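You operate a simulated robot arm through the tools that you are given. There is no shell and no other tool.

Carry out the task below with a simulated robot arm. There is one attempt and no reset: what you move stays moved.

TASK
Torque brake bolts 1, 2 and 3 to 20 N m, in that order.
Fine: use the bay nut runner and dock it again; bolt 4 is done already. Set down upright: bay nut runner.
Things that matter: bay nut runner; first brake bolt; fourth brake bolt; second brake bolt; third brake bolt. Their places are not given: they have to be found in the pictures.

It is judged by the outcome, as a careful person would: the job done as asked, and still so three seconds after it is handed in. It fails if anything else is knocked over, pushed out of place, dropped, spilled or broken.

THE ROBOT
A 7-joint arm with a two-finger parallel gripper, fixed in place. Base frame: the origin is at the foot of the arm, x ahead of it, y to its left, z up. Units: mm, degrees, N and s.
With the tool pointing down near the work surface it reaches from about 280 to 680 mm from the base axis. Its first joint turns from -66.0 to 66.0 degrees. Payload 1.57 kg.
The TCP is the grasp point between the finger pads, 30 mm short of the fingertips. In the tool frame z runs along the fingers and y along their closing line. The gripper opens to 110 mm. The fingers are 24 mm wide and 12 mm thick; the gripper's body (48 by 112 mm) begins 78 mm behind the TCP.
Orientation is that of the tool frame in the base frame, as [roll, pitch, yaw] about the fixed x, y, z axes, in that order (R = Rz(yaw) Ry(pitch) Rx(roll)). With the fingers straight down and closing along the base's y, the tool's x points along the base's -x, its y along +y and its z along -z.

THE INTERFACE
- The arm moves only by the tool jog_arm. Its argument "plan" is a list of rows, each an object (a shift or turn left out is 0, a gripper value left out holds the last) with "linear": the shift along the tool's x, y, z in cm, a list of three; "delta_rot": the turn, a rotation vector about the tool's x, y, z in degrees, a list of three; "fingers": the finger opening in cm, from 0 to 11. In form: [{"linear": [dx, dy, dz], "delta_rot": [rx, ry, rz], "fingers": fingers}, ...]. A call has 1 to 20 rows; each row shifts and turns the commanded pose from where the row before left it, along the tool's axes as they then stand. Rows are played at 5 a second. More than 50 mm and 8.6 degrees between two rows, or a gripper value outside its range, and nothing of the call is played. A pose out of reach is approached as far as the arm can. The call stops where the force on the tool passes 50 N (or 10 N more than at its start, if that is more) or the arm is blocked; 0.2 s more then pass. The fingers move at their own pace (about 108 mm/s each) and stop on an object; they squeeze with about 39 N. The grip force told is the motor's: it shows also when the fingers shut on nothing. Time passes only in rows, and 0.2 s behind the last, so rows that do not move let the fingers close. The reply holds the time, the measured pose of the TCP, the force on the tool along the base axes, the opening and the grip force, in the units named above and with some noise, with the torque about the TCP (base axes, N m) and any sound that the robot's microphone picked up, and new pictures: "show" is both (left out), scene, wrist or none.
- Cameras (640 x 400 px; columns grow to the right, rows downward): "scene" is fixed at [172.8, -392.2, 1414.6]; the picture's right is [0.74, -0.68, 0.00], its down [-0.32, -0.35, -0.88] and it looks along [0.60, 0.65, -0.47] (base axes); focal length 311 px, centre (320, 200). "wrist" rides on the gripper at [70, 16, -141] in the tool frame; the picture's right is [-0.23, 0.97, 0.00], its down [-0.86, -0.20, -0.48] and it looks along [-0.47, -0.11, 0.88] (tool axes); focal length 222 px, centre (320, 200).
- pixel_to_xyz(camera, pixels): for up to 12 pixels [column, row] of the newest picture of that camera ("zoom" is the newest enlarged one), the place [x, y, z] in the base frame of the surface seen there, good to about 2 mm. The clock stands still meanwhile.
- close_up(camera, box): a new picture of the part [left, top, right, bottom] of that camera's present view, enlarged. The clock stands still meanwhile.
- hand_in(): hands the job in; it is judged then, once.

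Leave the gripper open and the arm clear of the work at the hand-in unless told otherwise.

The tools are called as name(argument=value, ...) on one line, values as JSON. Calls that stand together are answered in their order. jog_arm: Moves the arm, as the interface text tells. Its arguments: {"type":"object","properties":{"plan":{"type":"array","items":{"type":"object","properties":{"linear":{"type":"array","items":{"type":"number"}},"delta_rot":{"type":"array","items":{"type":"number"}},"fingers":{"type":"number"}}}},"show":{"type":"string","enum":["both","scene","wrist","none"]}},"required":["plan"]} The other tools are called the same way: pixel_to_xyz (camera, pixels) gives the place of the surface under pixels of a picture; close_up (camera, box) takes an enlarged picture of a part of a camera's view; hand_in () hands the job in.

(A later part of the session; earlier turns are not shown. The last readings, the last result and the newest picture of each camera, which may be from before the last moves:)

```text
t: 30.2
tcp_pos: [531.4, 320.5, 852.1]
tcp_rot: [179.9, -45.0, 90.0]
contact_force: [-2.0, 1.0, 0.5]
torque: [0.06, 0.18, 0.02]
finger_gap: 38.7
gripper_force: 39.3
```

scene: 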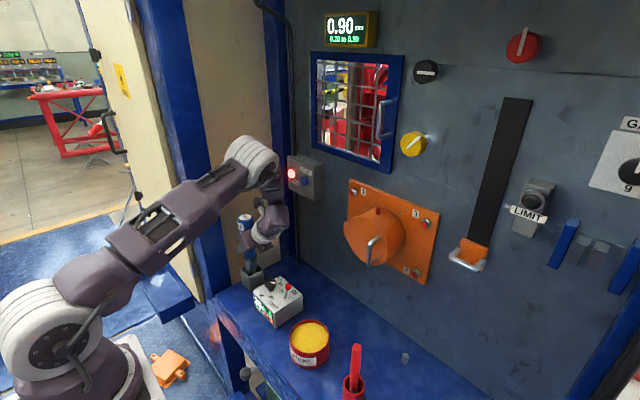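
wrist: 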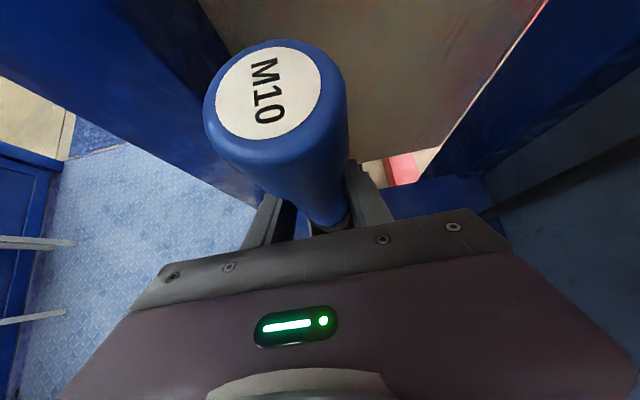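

The runner is gripped at 38.7 mm with 39 N. The dock grasp pose is (531.4, 320.5, 852.1). I'll lift it straight up by 30 mm first and watch the force.

jog_arm(plan=[{"linear": [0.7, 0, -0.7]}, {"linear": [0.7, 0, -0.7]}, {"linear": [0.7, 0, -0.7]}, {}])

close_up(camera="scene", box=[215, 190, 315, 310])

```text
t: 31.2
tcp_pos: [530.4, 319.7, 881.9]
tcp_rot: [179.9, -45.0, 90.1]
contact_force: [0.9, -0.3, -5.1]
torque: [0.02, -0.02, -0.03]
finger_gap: 38.2
gripper_force: 39.5
```

scene: 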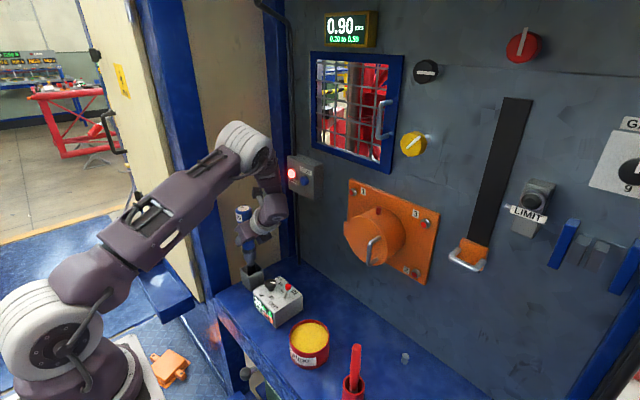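
wrist: 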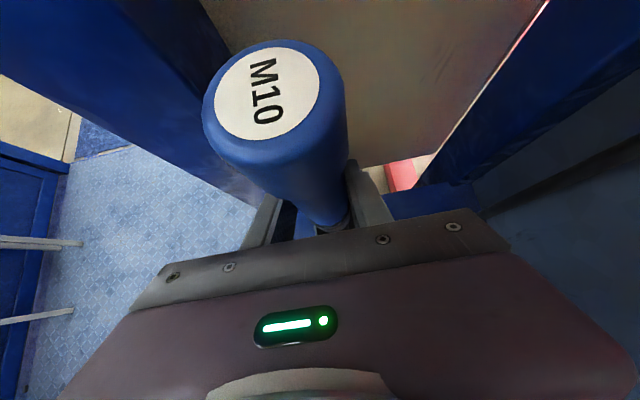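

```text
3.33 times, centred on (265, 250) of scene
```

zoom: 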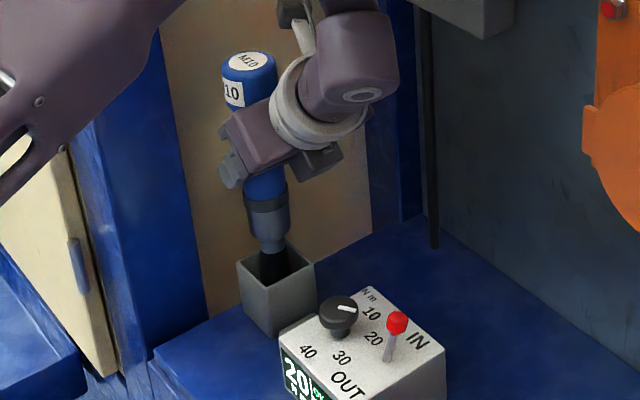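

The runner came up cleanly and weighs about 5 N. I'll lift it another 120 mm to clear the dock fully and then look at the nose.

jog_arm(plan=[{"linear": [2.12, 0, -2.12]}, {"linear": [2.12, 0, -2.12]}, {"linear": [2.12, 0, -2.12]}, {"linear": [2.12, 0, -2.12]}, {}])

close_up(camera="scene", box=[215, 160, 315, 280])

```text
t: 32.4
tcp_pos: [531.2, 318.7, 1004.4]
tcp_rot: [179.8, -45.0, 90.1]
contact_force: [0.1, -0.4, -4.7]
torque: [0.02, -0.01, -0.03]
finger_gap: 38.2
gripper_force: 38.6
```

scene: 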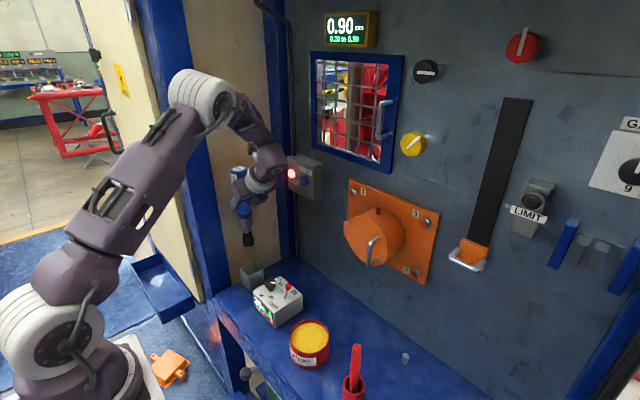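
wrist: 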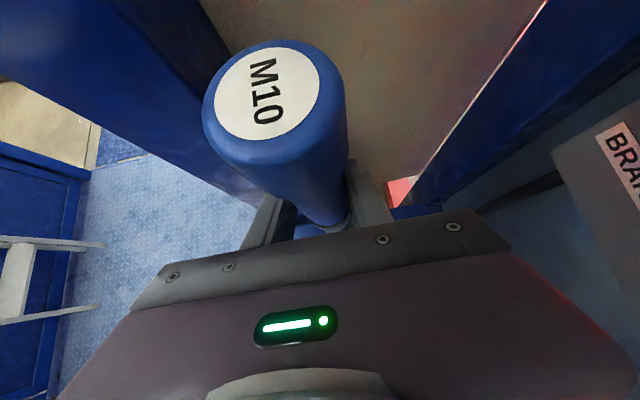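

```text
3.33 times, centred on (265, 220) of scene
```

zoom: 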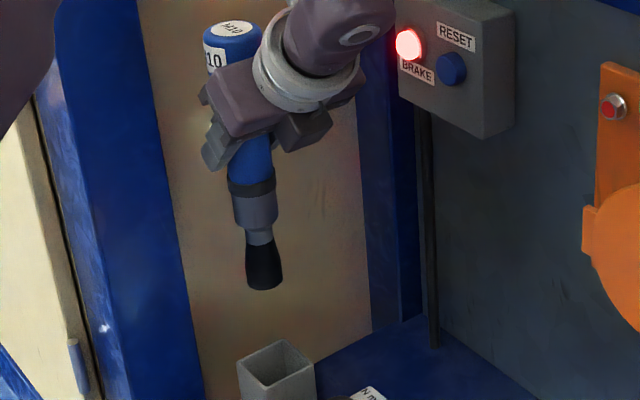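

The nose is a black socket ending at about zoom (264,288). I'll measure its tip and sides relative to the TCP at (531, 319, 1004).

pixel_to_xyz(camera="zoom", pixels=[[264, 286], [263, 280], [247, 278], [282, 280], [260, 250], [256, 225], [255, 190], [235, 30], [248, 170], [258, 240]])

```text
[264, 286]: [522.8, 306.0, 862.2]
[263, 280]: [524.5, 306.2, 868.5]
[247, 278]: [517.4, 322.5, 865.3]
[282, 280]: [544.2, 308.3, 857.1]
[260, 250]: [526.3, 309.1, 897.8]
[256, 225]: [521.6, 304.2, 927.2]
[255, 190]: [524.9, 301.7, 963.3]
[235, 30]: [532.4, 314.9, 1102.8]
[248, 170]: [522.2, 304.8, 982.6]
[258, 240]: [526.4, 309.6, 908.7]
```

The socket tip is 143 mm below the TCP and hangs vertically. I'll move to about (522, 150, 1080) and swing the runner to point along +x.

jog_arm(plan=[{"linear": [-1.32, -0.18, -3.46]}, {"linear": [-1.32, -0.18, -3.46]}, {"linear": [-1.32, -0.18, -3.46]}, {"linear": [-1.32, -0.18, -3.46]}, {"linear": [-1.32, -0.18, -3.46]}, {"delta_rot": [-4.243, 0, -4.243]}, {"delta_rot": [-4.243, 0, -4.243]}, {"delta_rot": [-4.243, 0, -4.243]}, {"delta_rot": [-4.243, 0, -4.243]}, {"delta_rot": [-4.243, 0, -4.243]}, {"delta_rot": [-4.243, 0, -4.243]}, {"delta_rot": [-4.243, 0, -4.243]}, {"delta_rot": [-4.243, 0, -4.243]}, {"delta_rot": [-4.243, 0, -4.243]}, {"delta_rot": [-4.243, 0, -4.243]}, {"delta_rot": [-4.243, 0, -4.243]}, {"delta_rot": [-4.243, 0, -4.243]}, {"delta_rot": [-4.243, 0, -4.243]}, {"delta_rot": [-4.243, 0, -4.243]}, {"delta_rot": [-4.243, 0, -4.243]}])

```text
t: 36.6
tcp_pos: [520.9, 151.3, 1079.6]
tcp_rot: [89.9, 0.2, 135.0]
contact_force: [0.5, 0.1, -0.2]
torque: [0.03, 0.03, -0.01]
finger_gap: 37.9
gripper_force: 24.4
```

scene: 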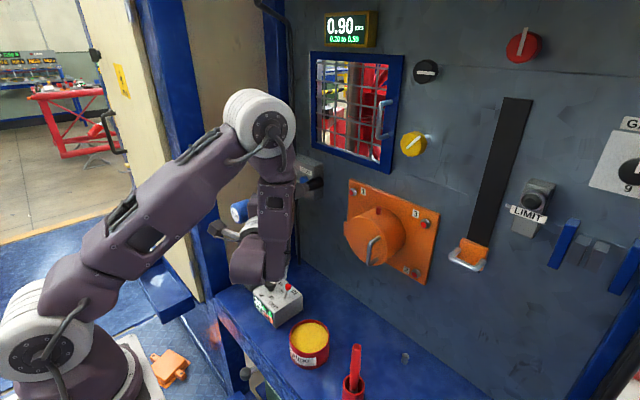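
wrist: 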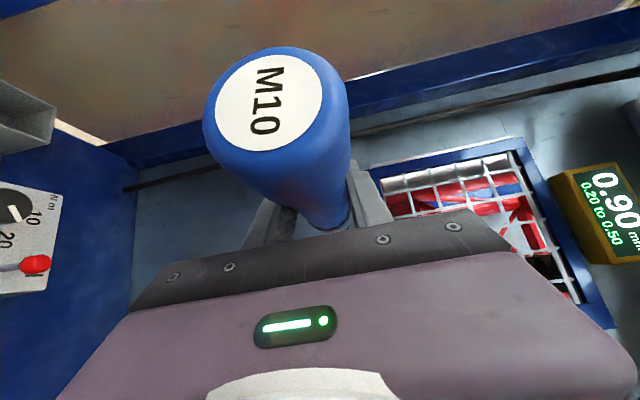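

The runner points along +x, but the force reads near zero and the grip reads 24 N. I'll wait a moment and read again.

jog_arm(plan=[{}, {}, {}])

close_up(camera="scene", box=[220, 140, 370, 260])

```text
t: 37.4
tcp_pos: [521.0, 150.1, 1079.7]
tcp_rot: [90.0, 0.1, 135.1]
contact_force: [0.1, 0.6, -0.9]
torque: [0.01, 0.01, 0.0]
finger_gap: 38.0
gripper_force: 38.8
```

scene: 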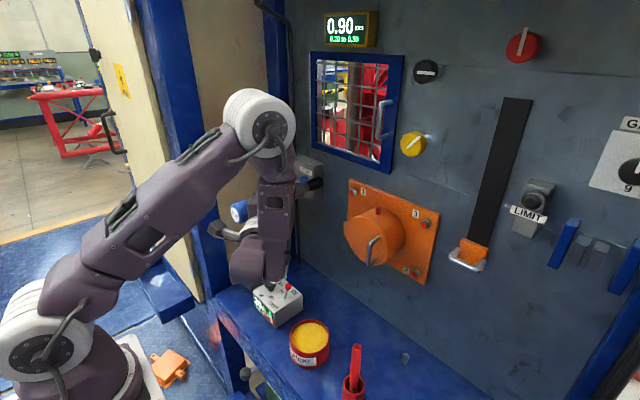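
wrist: 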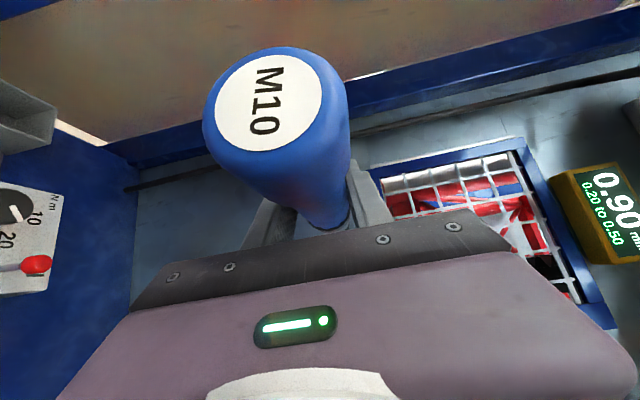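

```text
3.33 times, centred on (295, 200) of scene
```

zoom: 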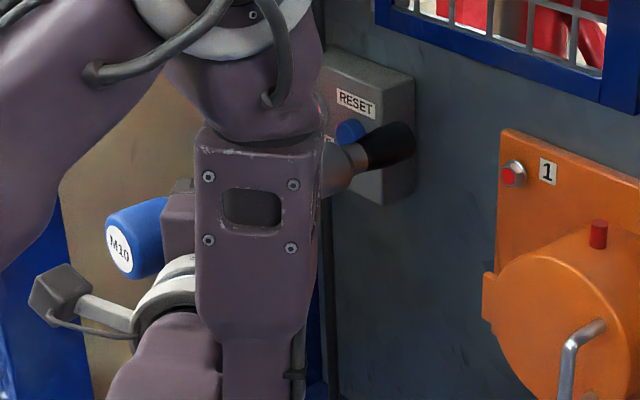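

The runner is held firmly, and the nose appears near zoom (410,142). I'll check where the nose actually is, and take a tight zoom of the bolts to refine their centres.

pixel_to_xyz(camera="zoom", pixels=[[410, 142], [395, 130], [395, 160], [365, 155], [345, 165], [390, 147], [125, 245], [408, 175], [385, 180], [509, 173], [514, 178]])

close_up(camera="scene", box=[342, 182, 366, 200])

```text
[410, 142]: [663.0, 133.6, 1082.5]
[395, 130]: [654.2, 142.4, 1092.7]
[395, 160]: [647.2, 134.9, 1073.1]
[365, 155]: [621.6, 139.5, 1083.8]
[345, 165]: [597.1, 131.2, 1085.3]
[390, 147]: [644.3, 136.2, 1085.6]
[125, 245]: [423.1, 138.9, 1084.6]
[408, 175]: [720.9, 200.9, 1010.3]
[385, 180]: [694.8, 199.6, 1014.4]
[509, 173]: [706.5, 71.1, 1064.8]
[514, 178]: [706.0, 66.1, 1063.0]
```

```text
16.00 times, centred on (354, 191) of scene
```

zoom: 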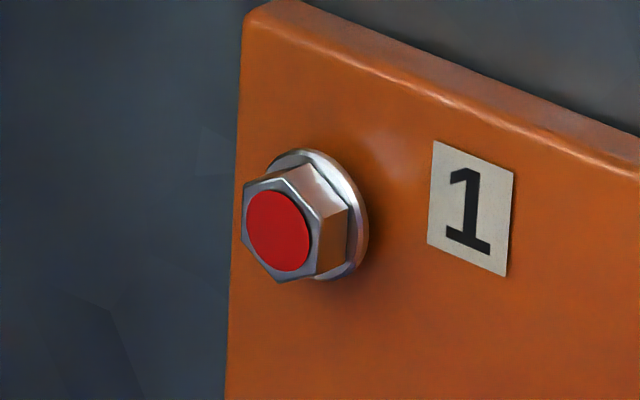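

I'll measure the red face centre of bolt 1 at zoom (278,231).

pixel_to_xyz(camera="zoom", pixels=[[278, 231], [250, 220], [305, 245], [282, 200], [278, 262], [242, 210], [318, 250], [283, 180], [282, 280]])

close_up(camera="scene", box=[404, 264, 428, 282])

```text
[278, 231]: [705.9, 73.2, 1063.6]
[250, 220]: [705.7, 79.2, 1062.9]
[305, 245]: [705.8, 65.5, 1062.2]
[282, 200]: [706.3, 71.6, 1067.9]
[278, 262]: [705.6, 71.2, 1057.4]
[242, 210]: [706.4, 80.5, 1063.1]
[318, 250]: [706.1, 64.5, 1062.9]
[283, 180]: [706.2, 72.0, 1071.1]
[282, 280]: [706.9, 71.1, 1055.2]
```

```text
16.00 times, centred on (416, 273) of scene
```

zoom: 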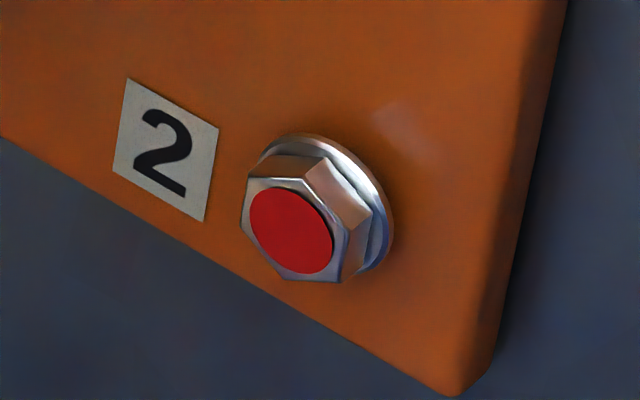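

pixel_to_xyz(camera="zoom", pixels=[[291, 231], [255, 222], [327, 245], [292, 195], [290, 268], [245, 205], [343, 255], [298, 182], [285, 277]])

close_up(camera="scene", box=[414, 214, 438, 232])

```text
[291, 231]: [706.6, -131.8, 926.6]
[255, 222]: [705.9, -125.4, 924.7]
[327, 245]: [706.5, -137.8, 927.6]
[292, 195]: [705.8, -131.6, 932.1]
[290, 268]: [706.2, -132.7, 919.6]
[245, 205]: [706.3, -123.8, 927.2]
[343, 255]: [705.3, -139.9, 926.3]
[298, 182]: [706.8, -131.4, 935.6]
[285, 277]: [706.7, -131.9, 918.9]
```

```text
16.00 times, centred on (426, 223) of scene
```

zoom: 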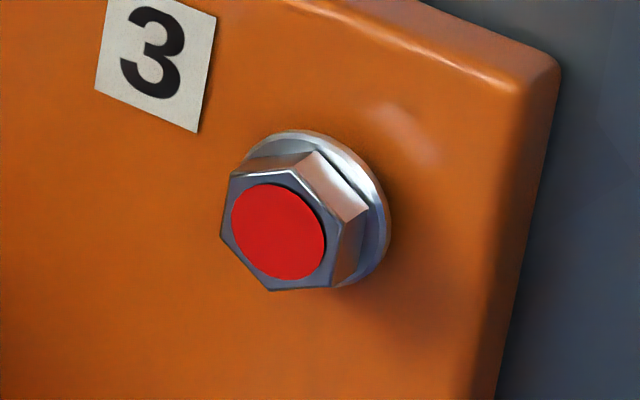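

pixel_to_xyz(camera="zoom", pixels=[[280, 231], [240, 220], [318, 245], [281, 190], [280, 272], [235, 205], [330, 255]])

```text
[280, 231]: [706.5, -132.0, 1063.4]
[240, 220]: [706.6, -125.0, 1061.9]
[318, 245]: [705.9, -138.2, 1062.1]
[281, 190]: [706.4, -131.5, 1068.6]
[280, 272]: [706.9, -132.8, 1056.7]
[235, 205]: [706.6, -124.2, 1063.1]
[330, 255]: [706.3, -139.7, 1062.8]
```

All bolts are now pinned: 1 at (706, 72, 1063), 2 at (706, -132, 927) and 3 at (706, -132, 1063). I'll bring the socket in line with bolt 1, about 40 mm in front.

jog_arm(plan=[{"linear": [-2.8, -0.83, -2.72]}, {"linear": [-2.8, -0.83, -2.72]}, {}, {}])

close_up(camera="scene", box=[290, 160, 380, 230])

```text
t: 38.4
tcp_pos: [521.0, 73.1, 1061.1]
tcp_rot: [90.0, 0.0, 135.2]
contact_force: [0.4, 0.3, -0.5]
torque: [-0.01, 0.0, 0.04]
finger_gap: 37.9
gripper_force: 39.3
```

scene: 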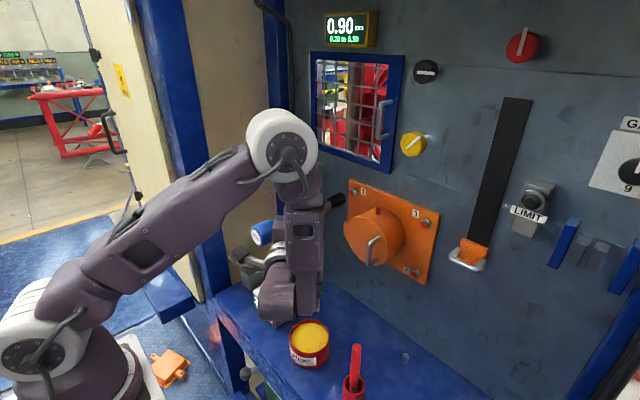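
wrist: 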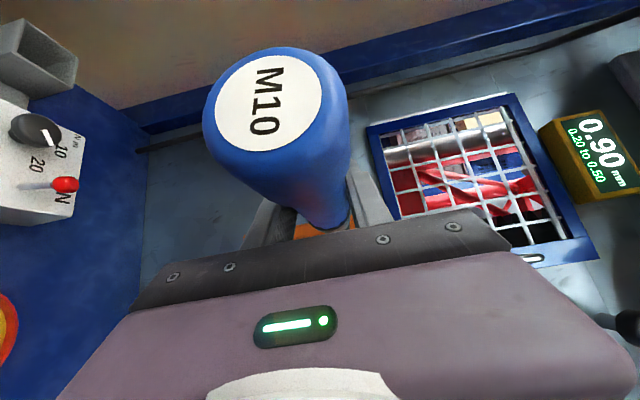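

```text
5.71 times, centred on (335, 195) of scene
```

zoom: 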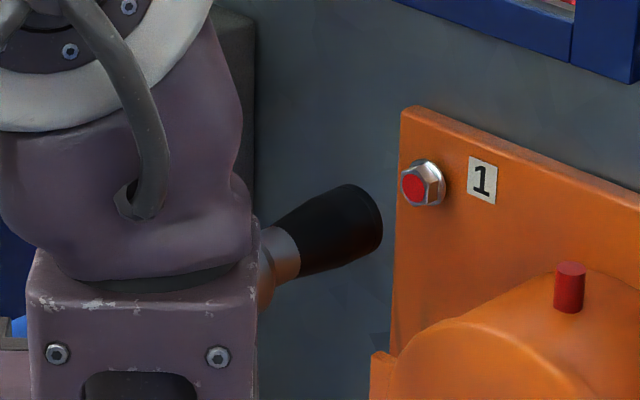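

I'll measure the rim of the black socket, around zoom (350,186) to (378,245), to verify its axis.

pixel_to_xyz(camera="zoom", pixels=[[348, 190], [362, 196], [374, 212], [378, 228], [374, 243], [360, 225], [350, 240], [320, 215], [310, 240], [300, 262]])

```text
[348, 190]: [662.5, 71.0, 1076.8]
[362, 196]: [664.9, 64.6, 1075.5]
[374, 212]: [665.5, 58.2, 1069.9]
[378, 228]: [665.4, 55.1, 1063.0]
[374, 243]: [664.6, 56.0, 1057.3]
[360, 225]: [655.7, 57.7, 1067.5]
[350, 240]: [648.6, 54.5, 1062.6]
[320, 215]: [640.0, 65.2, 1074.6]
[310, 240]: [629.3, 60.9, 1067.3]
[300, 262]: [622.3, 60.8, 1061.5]
```

The socket axis is at (y 71.2, z 1061.3) and bolt 1 is at (72.3, 1063). I'll correct by about +1 in y and +1.8 in z, then advance 34 mm.

jog_arm(plan=[{"linear": [0.07, 0.18, 0.07]}, {"linear": [-0.85, 0, 0.85]}, {"linear": [-0.85, 0, 0.85]}, {"linear": [-0.7, 0, 0.7]}, {}, {}], show="scene")

close_up(camera="scene", box=[320, 165, 380, 215])

```text
t: 39.8
tcp_pos: [556.2, 73.7, 1062.9]
tcp_rot: [90.0, 0.0, 135.1]
contact_force: [0.2, -0.2, -0.3]
torque: [-0.01, 0.0, -0.01]
finger_gap: 38.1
gripper_force: 39.0
```

scene: 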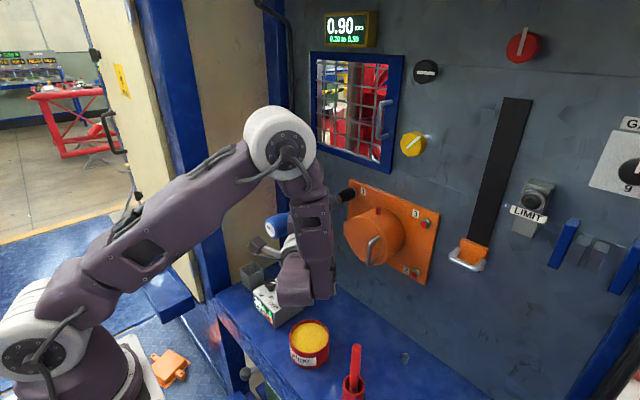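

```text
8.00 times, centred on (350, 190) of scene
```

zoom: 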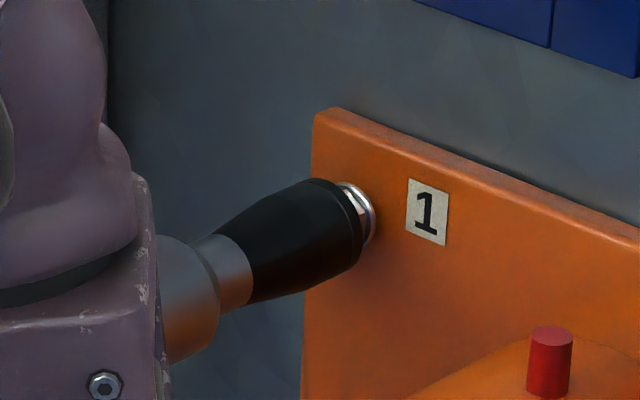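

The socket is about 5 mm from the bolt head and looks centred. I'll advance gently in 2 mm steps and watch force and sound.

jog_arm(plan=[{"linear": [-0.14, 0, 0.14]}, {"linear": [-0.14, 0, 0.14]}, {"linear": [-0.14, 0, 0.14]}, {"linear": [-0.14, 0, 0.14]}, {}], show="scene")

close_up(camera="scene", box=[320, 165, 380, 215])

```text
t: 41.0
tcp_pos: [564.4, 73.7, 1065.3]
tcp_rot: [90.0, -0.1, 135.1]
contact_force: [-4.9, -0.2, 0.4]
torque: [-0.01, -0.07, -0.17]
finger_gap: 37.9
gripper_force: 38.8
```

scene: 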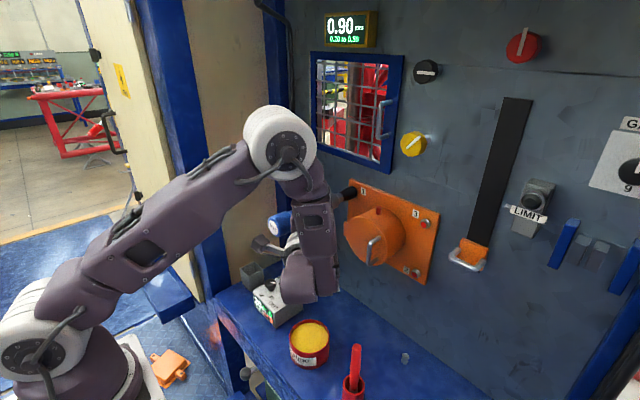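

```text
8.00 times, centred on (350, 190) of scene
```

zoom: 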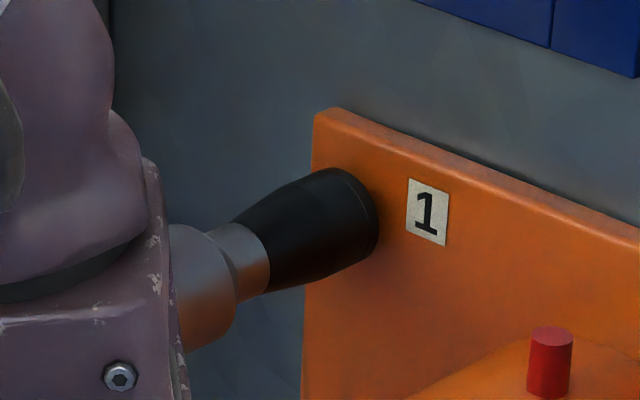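

The socket now covers the head, with 5 N of contact. I'll press a little further in 1–1.5 mm steps and hold.

jog_arm(plan=[{"linear": [-0.1, 0, 0.1]}, {}, {"linear": [-0.1, 0, 0.1]}, {}, {}], show="scene")

close_up(camera="scene", box=[225, 255, 385, 345])

```text
t: 42.2
tcp_pos: [567.3, 73.9, 1064.3]
tcp_rot: [90.0, -0.1, 135.1]
contact_force: [-10.8, 2.2, -3.7]
torque: [0.05, 0.47, 0.18]
finger_gap: 38.3
gripper_force: 39.0
```

scene: 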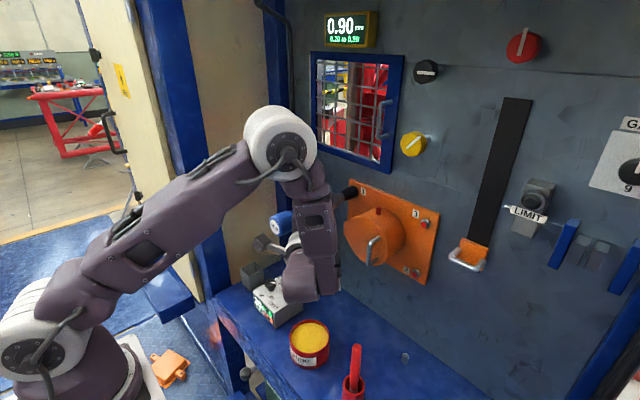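

```text
4.00 times, centred on (305, 300) of scene
```

zoom: 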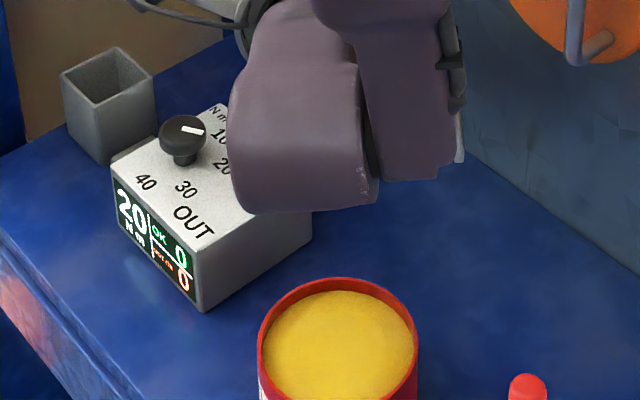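

The count is still 0 and the force is about 11 N. I'll press on in small steps.

jog_arm(plan=[{"linear": [-0.1, 0, 0.1]}, {}, {"linear": [-0.1, 0, 0.1]}, {}, {}], show="scene")

close_up(camera="scene", box=[245, 265, 309, 330])

close_up(camera="scene", box=[320, 165, 380, 215])

```text
t: 43.4
tcp_pos: [567.5, 73.1, 1063.4]
tcp_rot: [90.0, 0.0, 135.3]
contact_force: [-43.4, -3.8, -0.9]
torque: [0.01, 0.2, -0.71]
finger_gap: 38.5
gripper_force: 38.8
```

scene: 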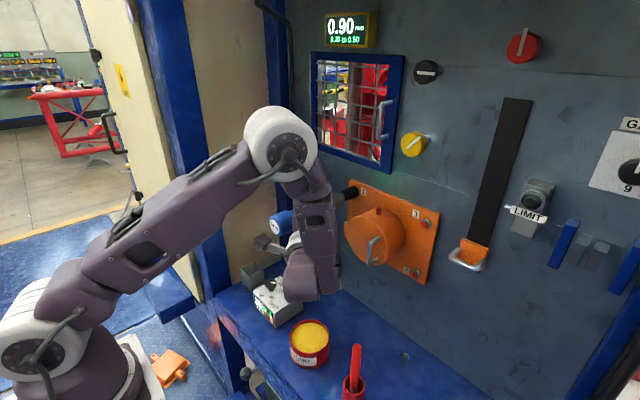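

```text
6.15 times, centred on (277, 298) of scene
```

zoom: 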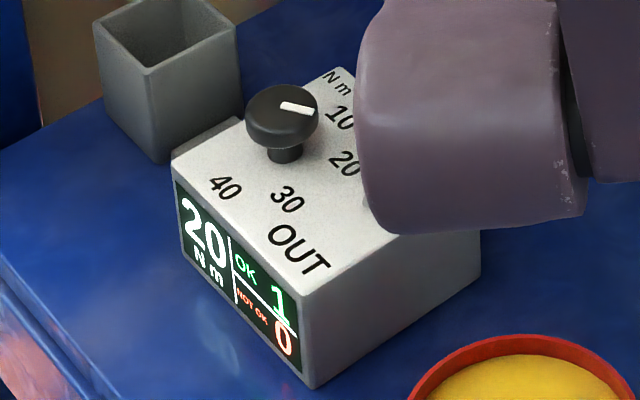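

```text
8.00 times, centred on (350, 190) of scene
```

zoom: 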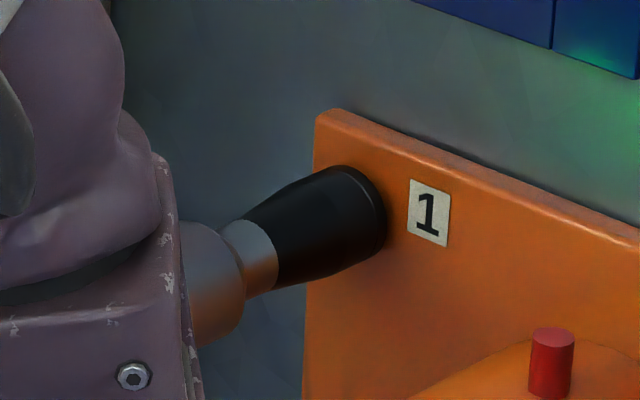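

The controller shows OK 1 at 20 N m, so bolt 1 is done. I'll back straight off along -x at once.

jog_arm(plan=[{"linear": [0.35, 0, -0.35]}, {"linear": [0.7, 0, -0.7]}, {"linear": [1.0, 0, -1.0]}, {"linear": [1.2, 0, -1.2]}, {}])

close_up(camera="scene", box=[290, 160, 380, 230])

pixel_to_xyz(camera="zoom", pixels=[[348, 190], [362, 196], [374, 212], [378, 228], [374, 243], [360, 225], [310, 240], [300, 262]])

```text
t: 44.6
tcp_pos: [524.5, 73.4, 1064.7]
tcp_rot: [90.0, 0.1, 135.0]
contact_force: [-0.4, 0.0, -0.7]
torque: [-0.03, 0.01, -0.01]
finger_gap: 38.0
gripper_force: 38.7
```

scene: 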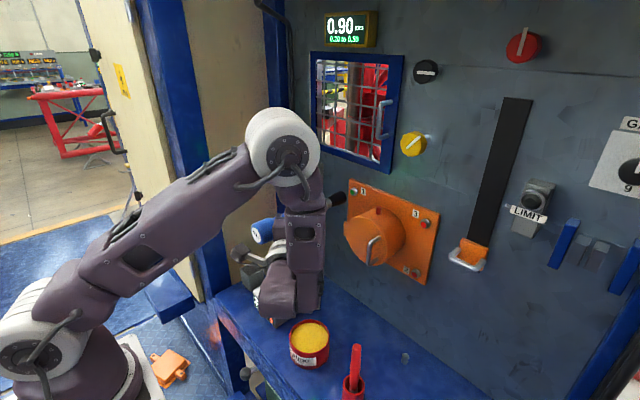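
wrist: 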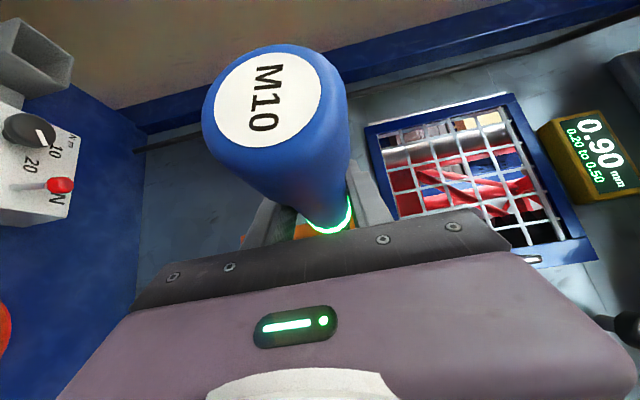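

```text
5.71 times, centred on (335, 195) of scene
```

zoom: 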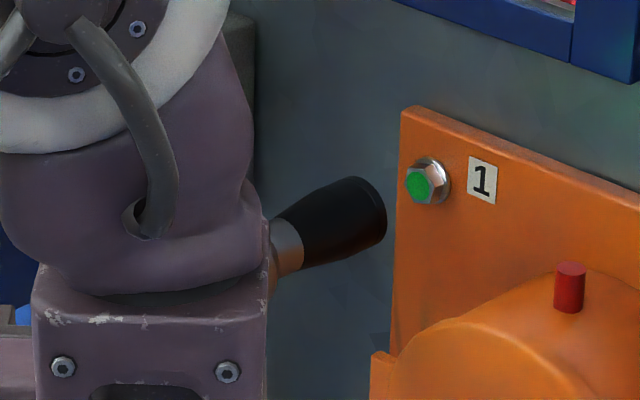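

```text
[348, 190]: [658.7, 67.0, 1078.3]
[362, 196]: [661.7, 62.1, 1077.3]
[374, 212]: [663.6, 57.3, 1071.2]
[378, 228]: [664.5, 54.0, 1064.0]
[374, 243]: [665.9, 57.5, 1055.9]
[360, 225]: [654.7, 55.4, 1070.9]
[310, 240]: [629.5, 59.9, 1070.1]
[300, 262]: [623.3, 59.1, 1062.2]
```

Bolt 1's face is now green and the runner's ring is lit green. Next is bolt 2. I'll rise over the drum to z of about 1130 and cross to y of about -131. Then I move forward to x 550, so the descent keeps clear of the red rod.

jog_arm(plan=[{"linear": [0, 3.3, 0]}, {"linear": [0, 3.3, 0]}, {"linear": [-2.89, 0, -2.89]}, {"linear": [-2.89, 0, -2.89]}, {"linear": [-2.89, 0, -2.89]}, {"linear": [-2.89, 0, -2.89]}, {"linear": [-2.89, 0, -2.89]}, {"linear": [-0.9, 0, 0.9]}, {"linear": [-0.9, 0, 0.9]}, {}, {}])

close_up(camera="scene", box=[340, 170, 500, 290])

```text
t: 47.0
tcp_pos: [548.5, -132.2, 1130.2]
tcp_rot: [90.0, 0.0, 135.1]
contact_force: [-0.2, 0.2, -4.5]
torque: [0.01, 0.03, 0.01]
finger_gap: 38.3
gripper_force: 38.8
```

scene: 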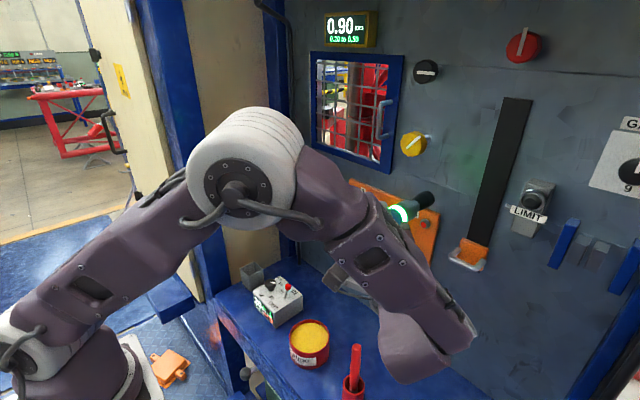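
wrist: 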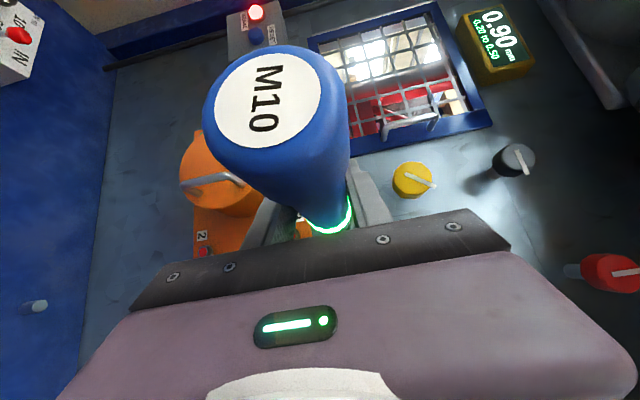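

```text
3.33 times, centred on (420, 230) of scene
```

zoom: 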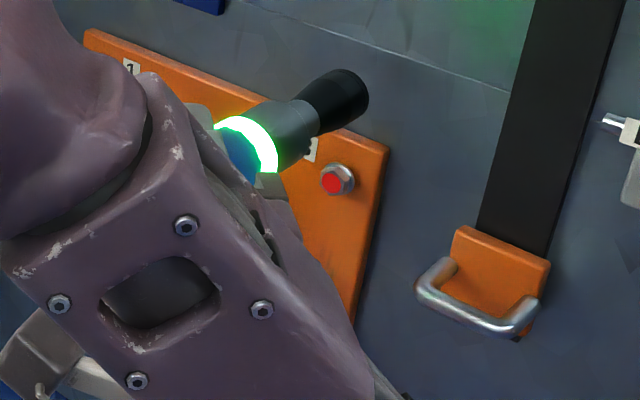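

The nose is to the right and above bolt 3. I'll measure the socket rim and the latch handle on the right for clearance before descending.

pixel_to_xyz(camera="zoom", pixels=[[345, 72], [356, 76], [364, 88], [365, 102], [340, 100], [325, 95], [420, 290], [440, 268], [535, 310], [490, 325], [336, 182]])

```text
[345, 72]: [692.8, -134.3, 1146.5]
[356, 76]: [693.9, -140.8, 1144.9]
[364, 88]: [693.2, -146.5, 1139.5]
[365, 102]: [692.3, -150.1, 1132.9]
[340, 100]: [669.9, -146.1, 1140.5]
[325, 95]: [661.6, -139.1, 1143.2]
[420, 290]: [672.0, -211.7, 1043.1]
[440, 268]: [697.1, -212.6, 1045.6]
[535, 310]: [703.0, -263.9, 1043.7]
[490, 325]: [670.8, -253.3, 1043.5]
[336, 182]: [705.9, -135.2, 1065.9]
```

The socket axis is at y -134.3, z 1130, so it needs +2 mm in y for bolt 2. I'll descend to z 927 at this x, which leaves the tip 13 mm in front of the bolts.

jog_arm(plan=[{"linear": [0.155, -3, 0.155]}, {"linear": [0, -3, 0]}, {"linear": [0, -3, 0]}, {"linear": [0, -3, 0]}, {"linear": [0, -3, 0]}, {"linear": [0, -3, 0]}, {"linear": [0, -2.3, 0]}, {}, {}])

close_up(camera="scene", box=[340, 220, 460, 310])

```text
t: 49.0
tcp_pos: [548.7, -129.1, 927.0]
tcp_rot: [90.1, -0.1, 135.0]
contact_force: [-0.7, -0.1, -4.6]
torque: [0.03, 0.01, 0.04]
finger_gap: 38.0
gripper_force: 39.0
```

scene: 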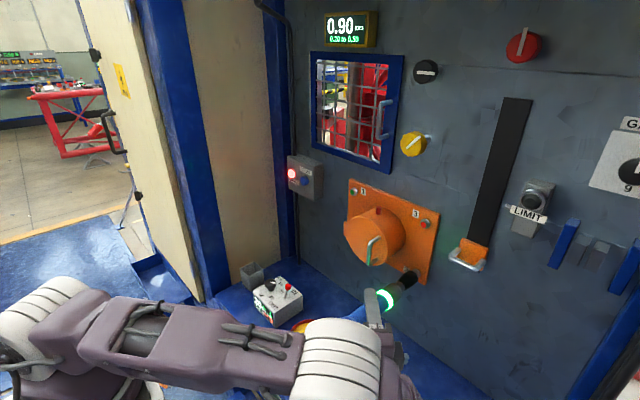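
wrist: 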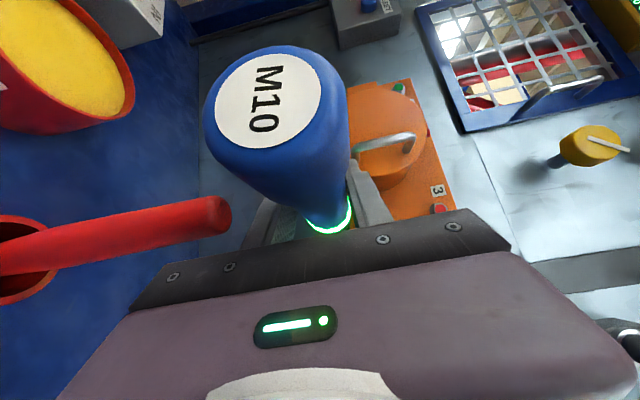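

```text
4.44 times, centred on (400, 265) of scene
```

zoom: 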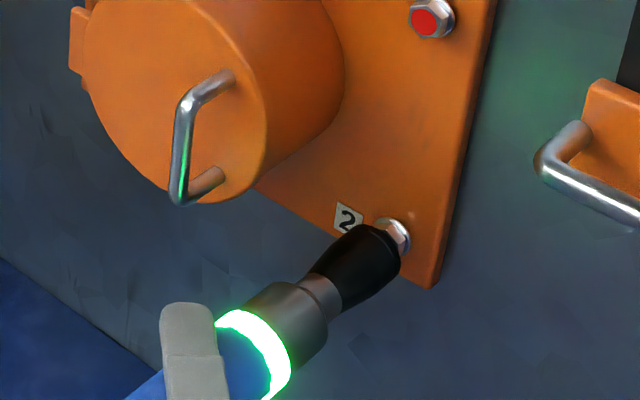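

The socket is just in front of bolt 2. I'll check the rim at zoom (365,226)–(400,265) against the bolt at (-132, 927).

pixel_to_xyz(camera="zoom", pixels=[[366, 227], [378, 229], [389, 236], [396, 247], [399, 258], [397, 268], [405, 235], [400, 220]])

close_up(camera="scene", box=[398, 260, 428, 284])

```text
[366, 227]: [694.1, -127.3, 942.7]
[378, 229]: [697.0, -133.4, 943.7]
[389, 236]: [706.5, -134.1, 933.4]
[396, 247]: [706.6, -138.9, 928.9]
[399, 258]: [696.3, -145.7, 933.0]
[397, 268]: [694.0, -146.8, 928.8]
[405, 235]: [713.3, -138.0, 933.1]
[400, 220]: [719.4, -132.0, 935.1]
```

```text
16.00 times, centred on (413, 272) of scene
```

zoom: 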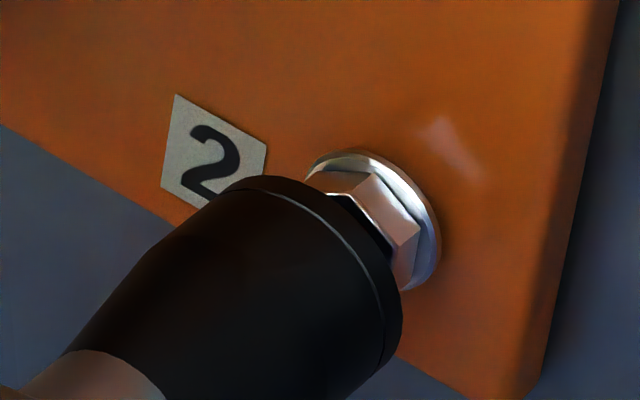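

The socket is within 1 mm of bolt 2's axis. I'll advance 14 mm to first contact, then press in small steps.

jog_arm(plan=[{"linear": [-0.38, 0, 0.3]}, {"linear": [-0.34, 0, 0.34]}, {"linear": [-0.34, 0, 0.34]}, {}, {"linear": [-0.1, 0, 0.1]}, {}, {"linear": [-0.1, 0, 0.1]}, {}], show="scene")

close_up(camera="scene", box=[245, 265, 309, 330])

close_up(camera="scene", box=[340, 220, 460, 310])

```text
t: 50.8
tcp_pos: [566.6, -128.9, 927.3]
tcp_rot: [90.0, 0.0, 135.0]
contact_force: [-5.2, 0.2, -5.8]
torque: [-0.08, 0.37, 0.26]
finger_gap: 38.1
gripper_force: 39.2
```

scene: 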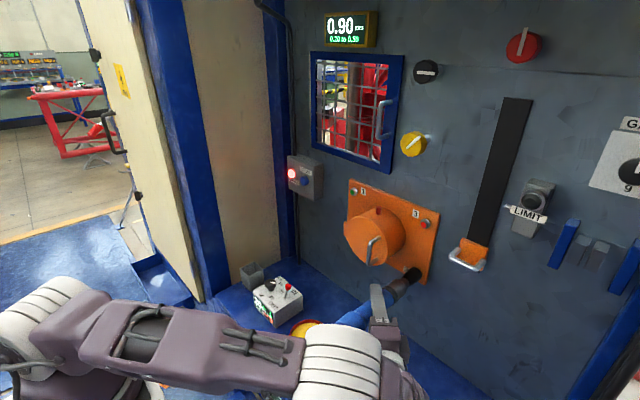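

```text
6.15 times, centred on (277, 298) of scene
```

zoom: 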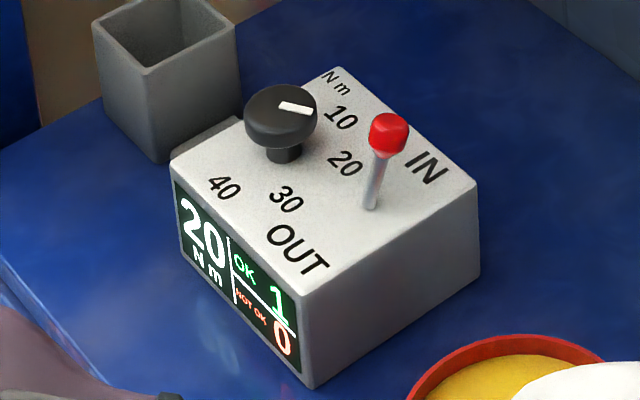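

```text
4.44 times, centred on (400, 265) of scene
```

zoom: 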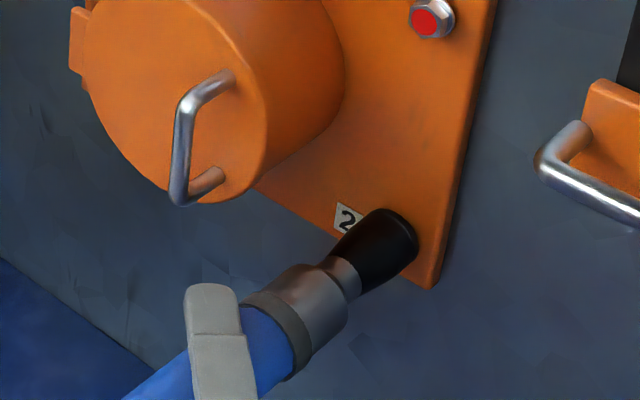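

The socket is on bolt 2 and the count is still OK 1. I'll press gently further.

jog_arm(plan=[{"linear": [-0.1, 0, 0.1]}, {}, {"linear": [-0.07, 0, 0.07]}, {}, {}], show="scene")

close_up(camera="scene", box=[340, 220, 460, 310])

close_up(camera="scene", box=[245, 265, 309, 330])

```text
t: 52.0
tcp_pos: [568.6, -128.7, 927.1]
tcp_rot: [90.2, 0.0, 135.3]
contact_force: [-44.1, -7.1, -3.2]
torque: [0.03, -0.16, -0.65]
finger_gap: 38.2
gripper_force: 38.9
```

scene: 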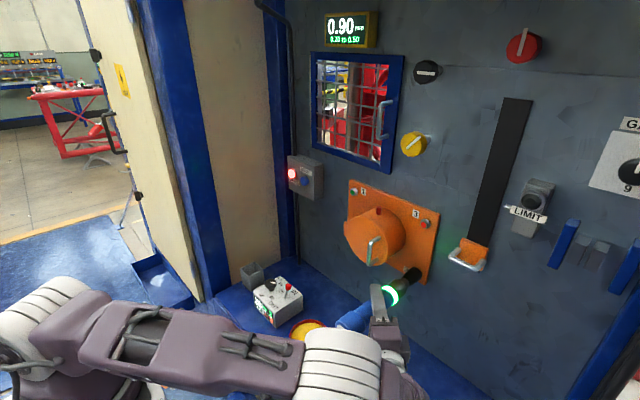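

```text
4.44 times, centred on (400, 265) of scene
```

zoom: 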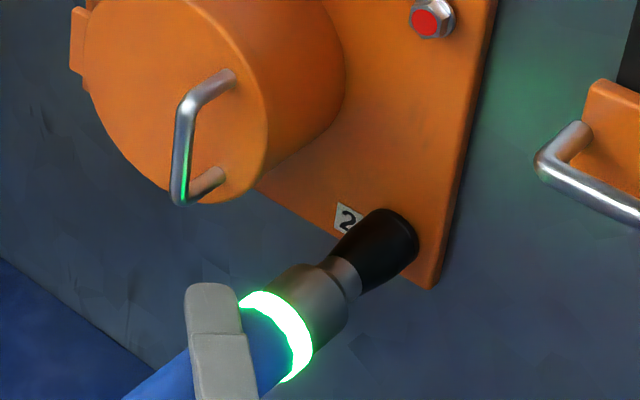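

```text
6.15 times, centred on (277, 298) of scene
```

zoom: 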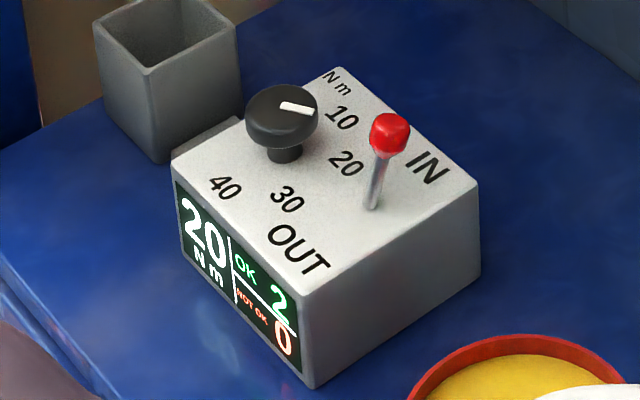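

The controller shows OK 2. I'll back off 20 mm and rise to bolt 3's height.

jog_arm(plan=[{"linear": [0.35, 0, -0.35]}, {"linear": [0.5, 0, -0.5]}, {"linear": [0.55, 0, -0.55]}, {}, {"linear": [0, 3.4, 0]}, {"linear": [0, 3.4, 0]}, {"linear": [0, 3.4, 0]}, {"linear": [0, 3.4, 0]}, {}, {}], show="scene")

close_up(camera="scene", box=[380, 200, 460, 290])

```text
t: 54.2
tcp_pos: [550.6, -128.9, 1063.7]
tcp_rot: [90.0, 0.0, 135.0]
contact_force: [-1.4, 0.0, -5.6]
torque: [-0.01, 0.04, 0.0]
finger_gap: 37.8
gripper_force: 39.4
```

scene: 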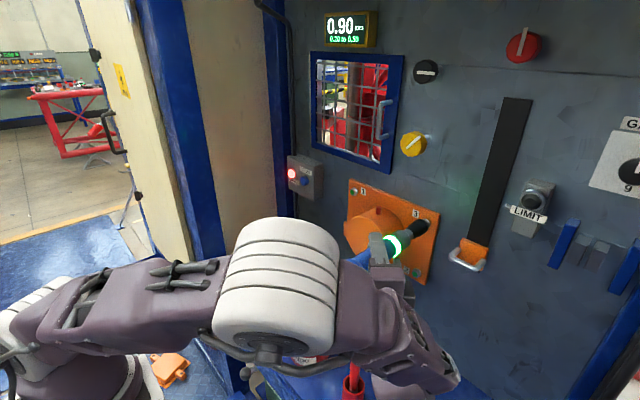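

```text
4.44 times, centred on (420, 245) of scene
```

zoom: 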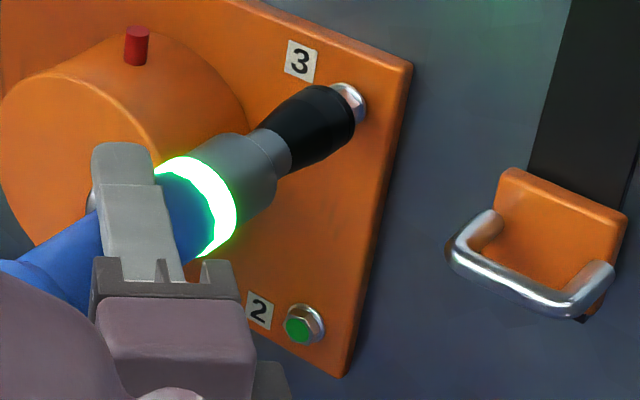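

Bolt 2 is green. The socket is in front of bolt 3, so I'll measure its rim.

pixel_to_xyz(camera="zoom", pixels=[[318, 87], [330, 89], [342, 96], [350, 106], [353, 118], [352, 130], [300, 115]])

```text
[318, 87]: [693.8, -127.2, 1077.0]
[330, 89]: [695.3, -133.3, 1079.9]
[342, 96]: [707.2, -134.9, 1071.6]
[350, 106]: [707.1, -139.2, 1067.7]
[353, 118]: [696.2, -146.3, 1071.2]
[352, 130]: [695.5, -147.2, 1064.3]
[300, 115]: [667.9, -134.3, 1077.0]
```

The socket axis is at (-131.5, 1063.5) against bolt 3 at (-132, 1063), which is well aligned. I'll advance to contact.

jog_arm(plan=[{"linear": [-0.34, -0.03, 0.28]}, {"linear": [-0.3, 0, 0.3]}, {"linear": [-0.3, 0, 0.3]}, {}, {"linear": [-0.1, 0, 0.1]}, {}, {"linear": [-0.07, 0, 0.07]}, {}], show="scene")

close_up(camera="scene", box=[380, 200, 460, 290])

```text
t: 56.0
tcp_pos: [564.8, -128.6, 1062.1]
tcp_rot: [89.9, 0.0, 135.1]
contact_force: [0.4, -0.1, -5.5]
torque: [-0.01, 0.01, 0.02]
finger_gap: 38.1
gripper_force: 39.1
```

scene: 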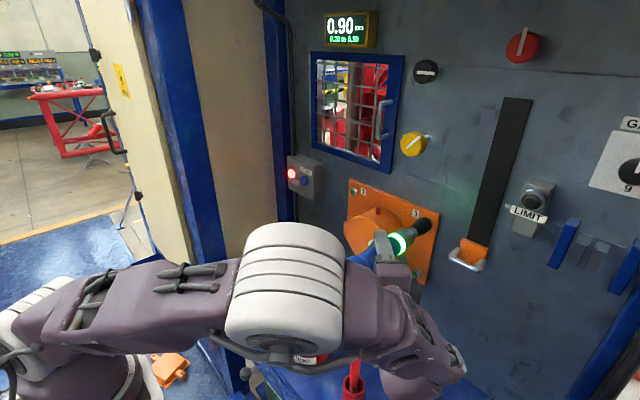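

```text
4.44 times, centred on (420, 245) of scene
```

zoom: 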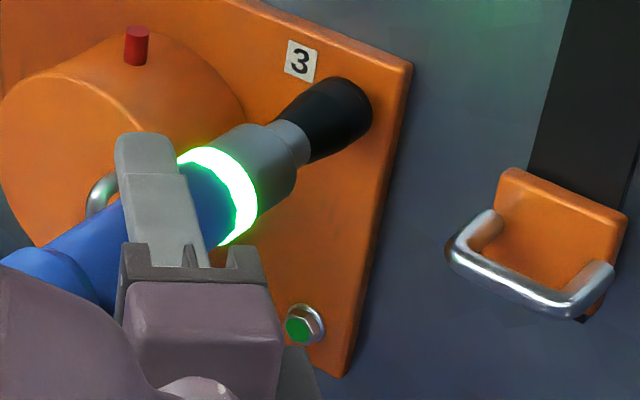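

No contact yet. I'll continue in small steps.

jog_arm(plan=[{"linear": [-0.1, 0, 0.1]}, {}, {"linear": [-0.1, 0, 0.1]}, {}, {"linear": [-0.05, 0, 0.05]}, {}], show="scene")

close_up(camera="scene", box=[380, 200, 460, 290])

```text
t: 57.4
tcp_pos: [565.8, -129.5, 1063.0]
tcp_rot: [90.0, 0.0, 135.2]
contact_force: [-17.8, 2.6, -8.5]
torque: [0.03, 0.48, 0.45]
finger_gap: 38.2
gripper_force: 38.8
```

scene: 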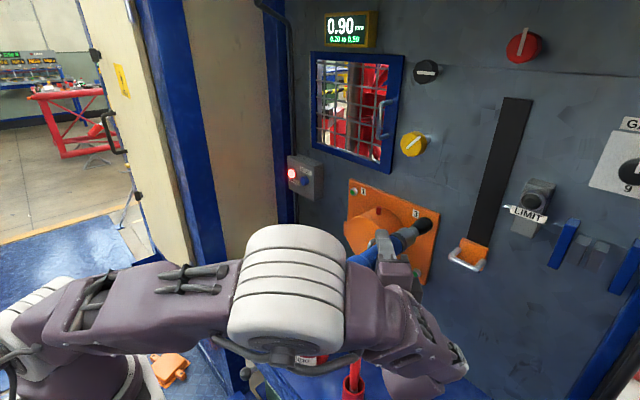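

```text
4.44 times, centred on (420, 245) of scene
```

zoom: 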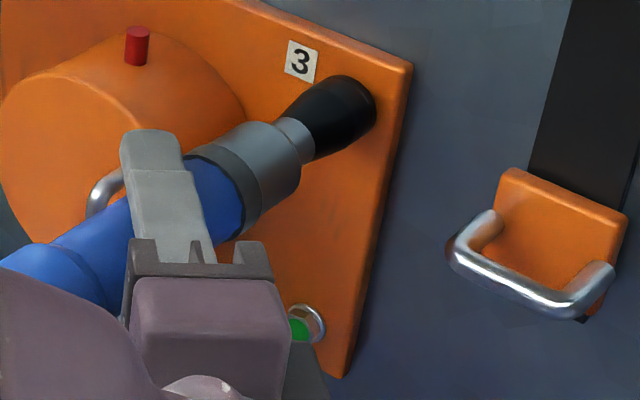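

The ring has gone dark, meaning the cycle is running, and the force is 18 N. I'll hold to see whether it completes.

jog_arm(plan=[{}, {}, {}], show="scene")

close_up(camera="scene", box=[380, 200, 460, 290])

```text
t: 58.2
tcp_pos: [567.6, -129.3, 1062.8]
tcp_rot: [90.2, 0.1, 135.1]
contact_force: [-18.0, 1.7, -8.9]
torque: [-0.02, 0.63, 0.43]
finger_gap: 37.9
gripper_force: 39.5
```

scene: 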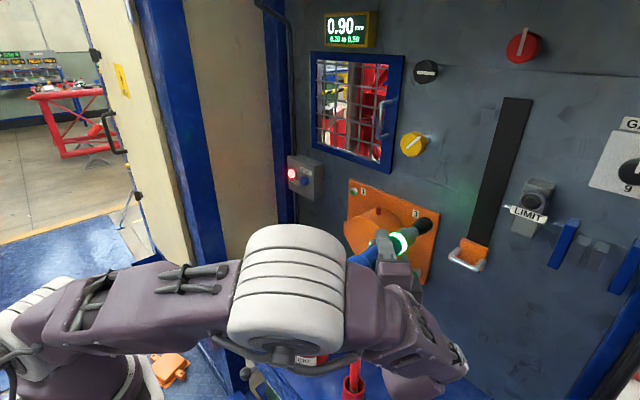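

```text
4.44 times, centred on (420, 245) of scene
```

zoom: 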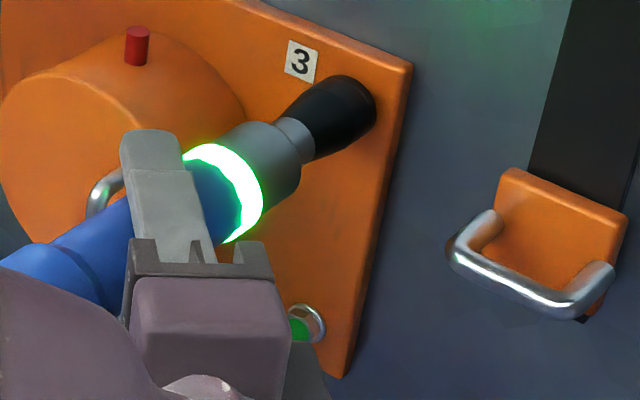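

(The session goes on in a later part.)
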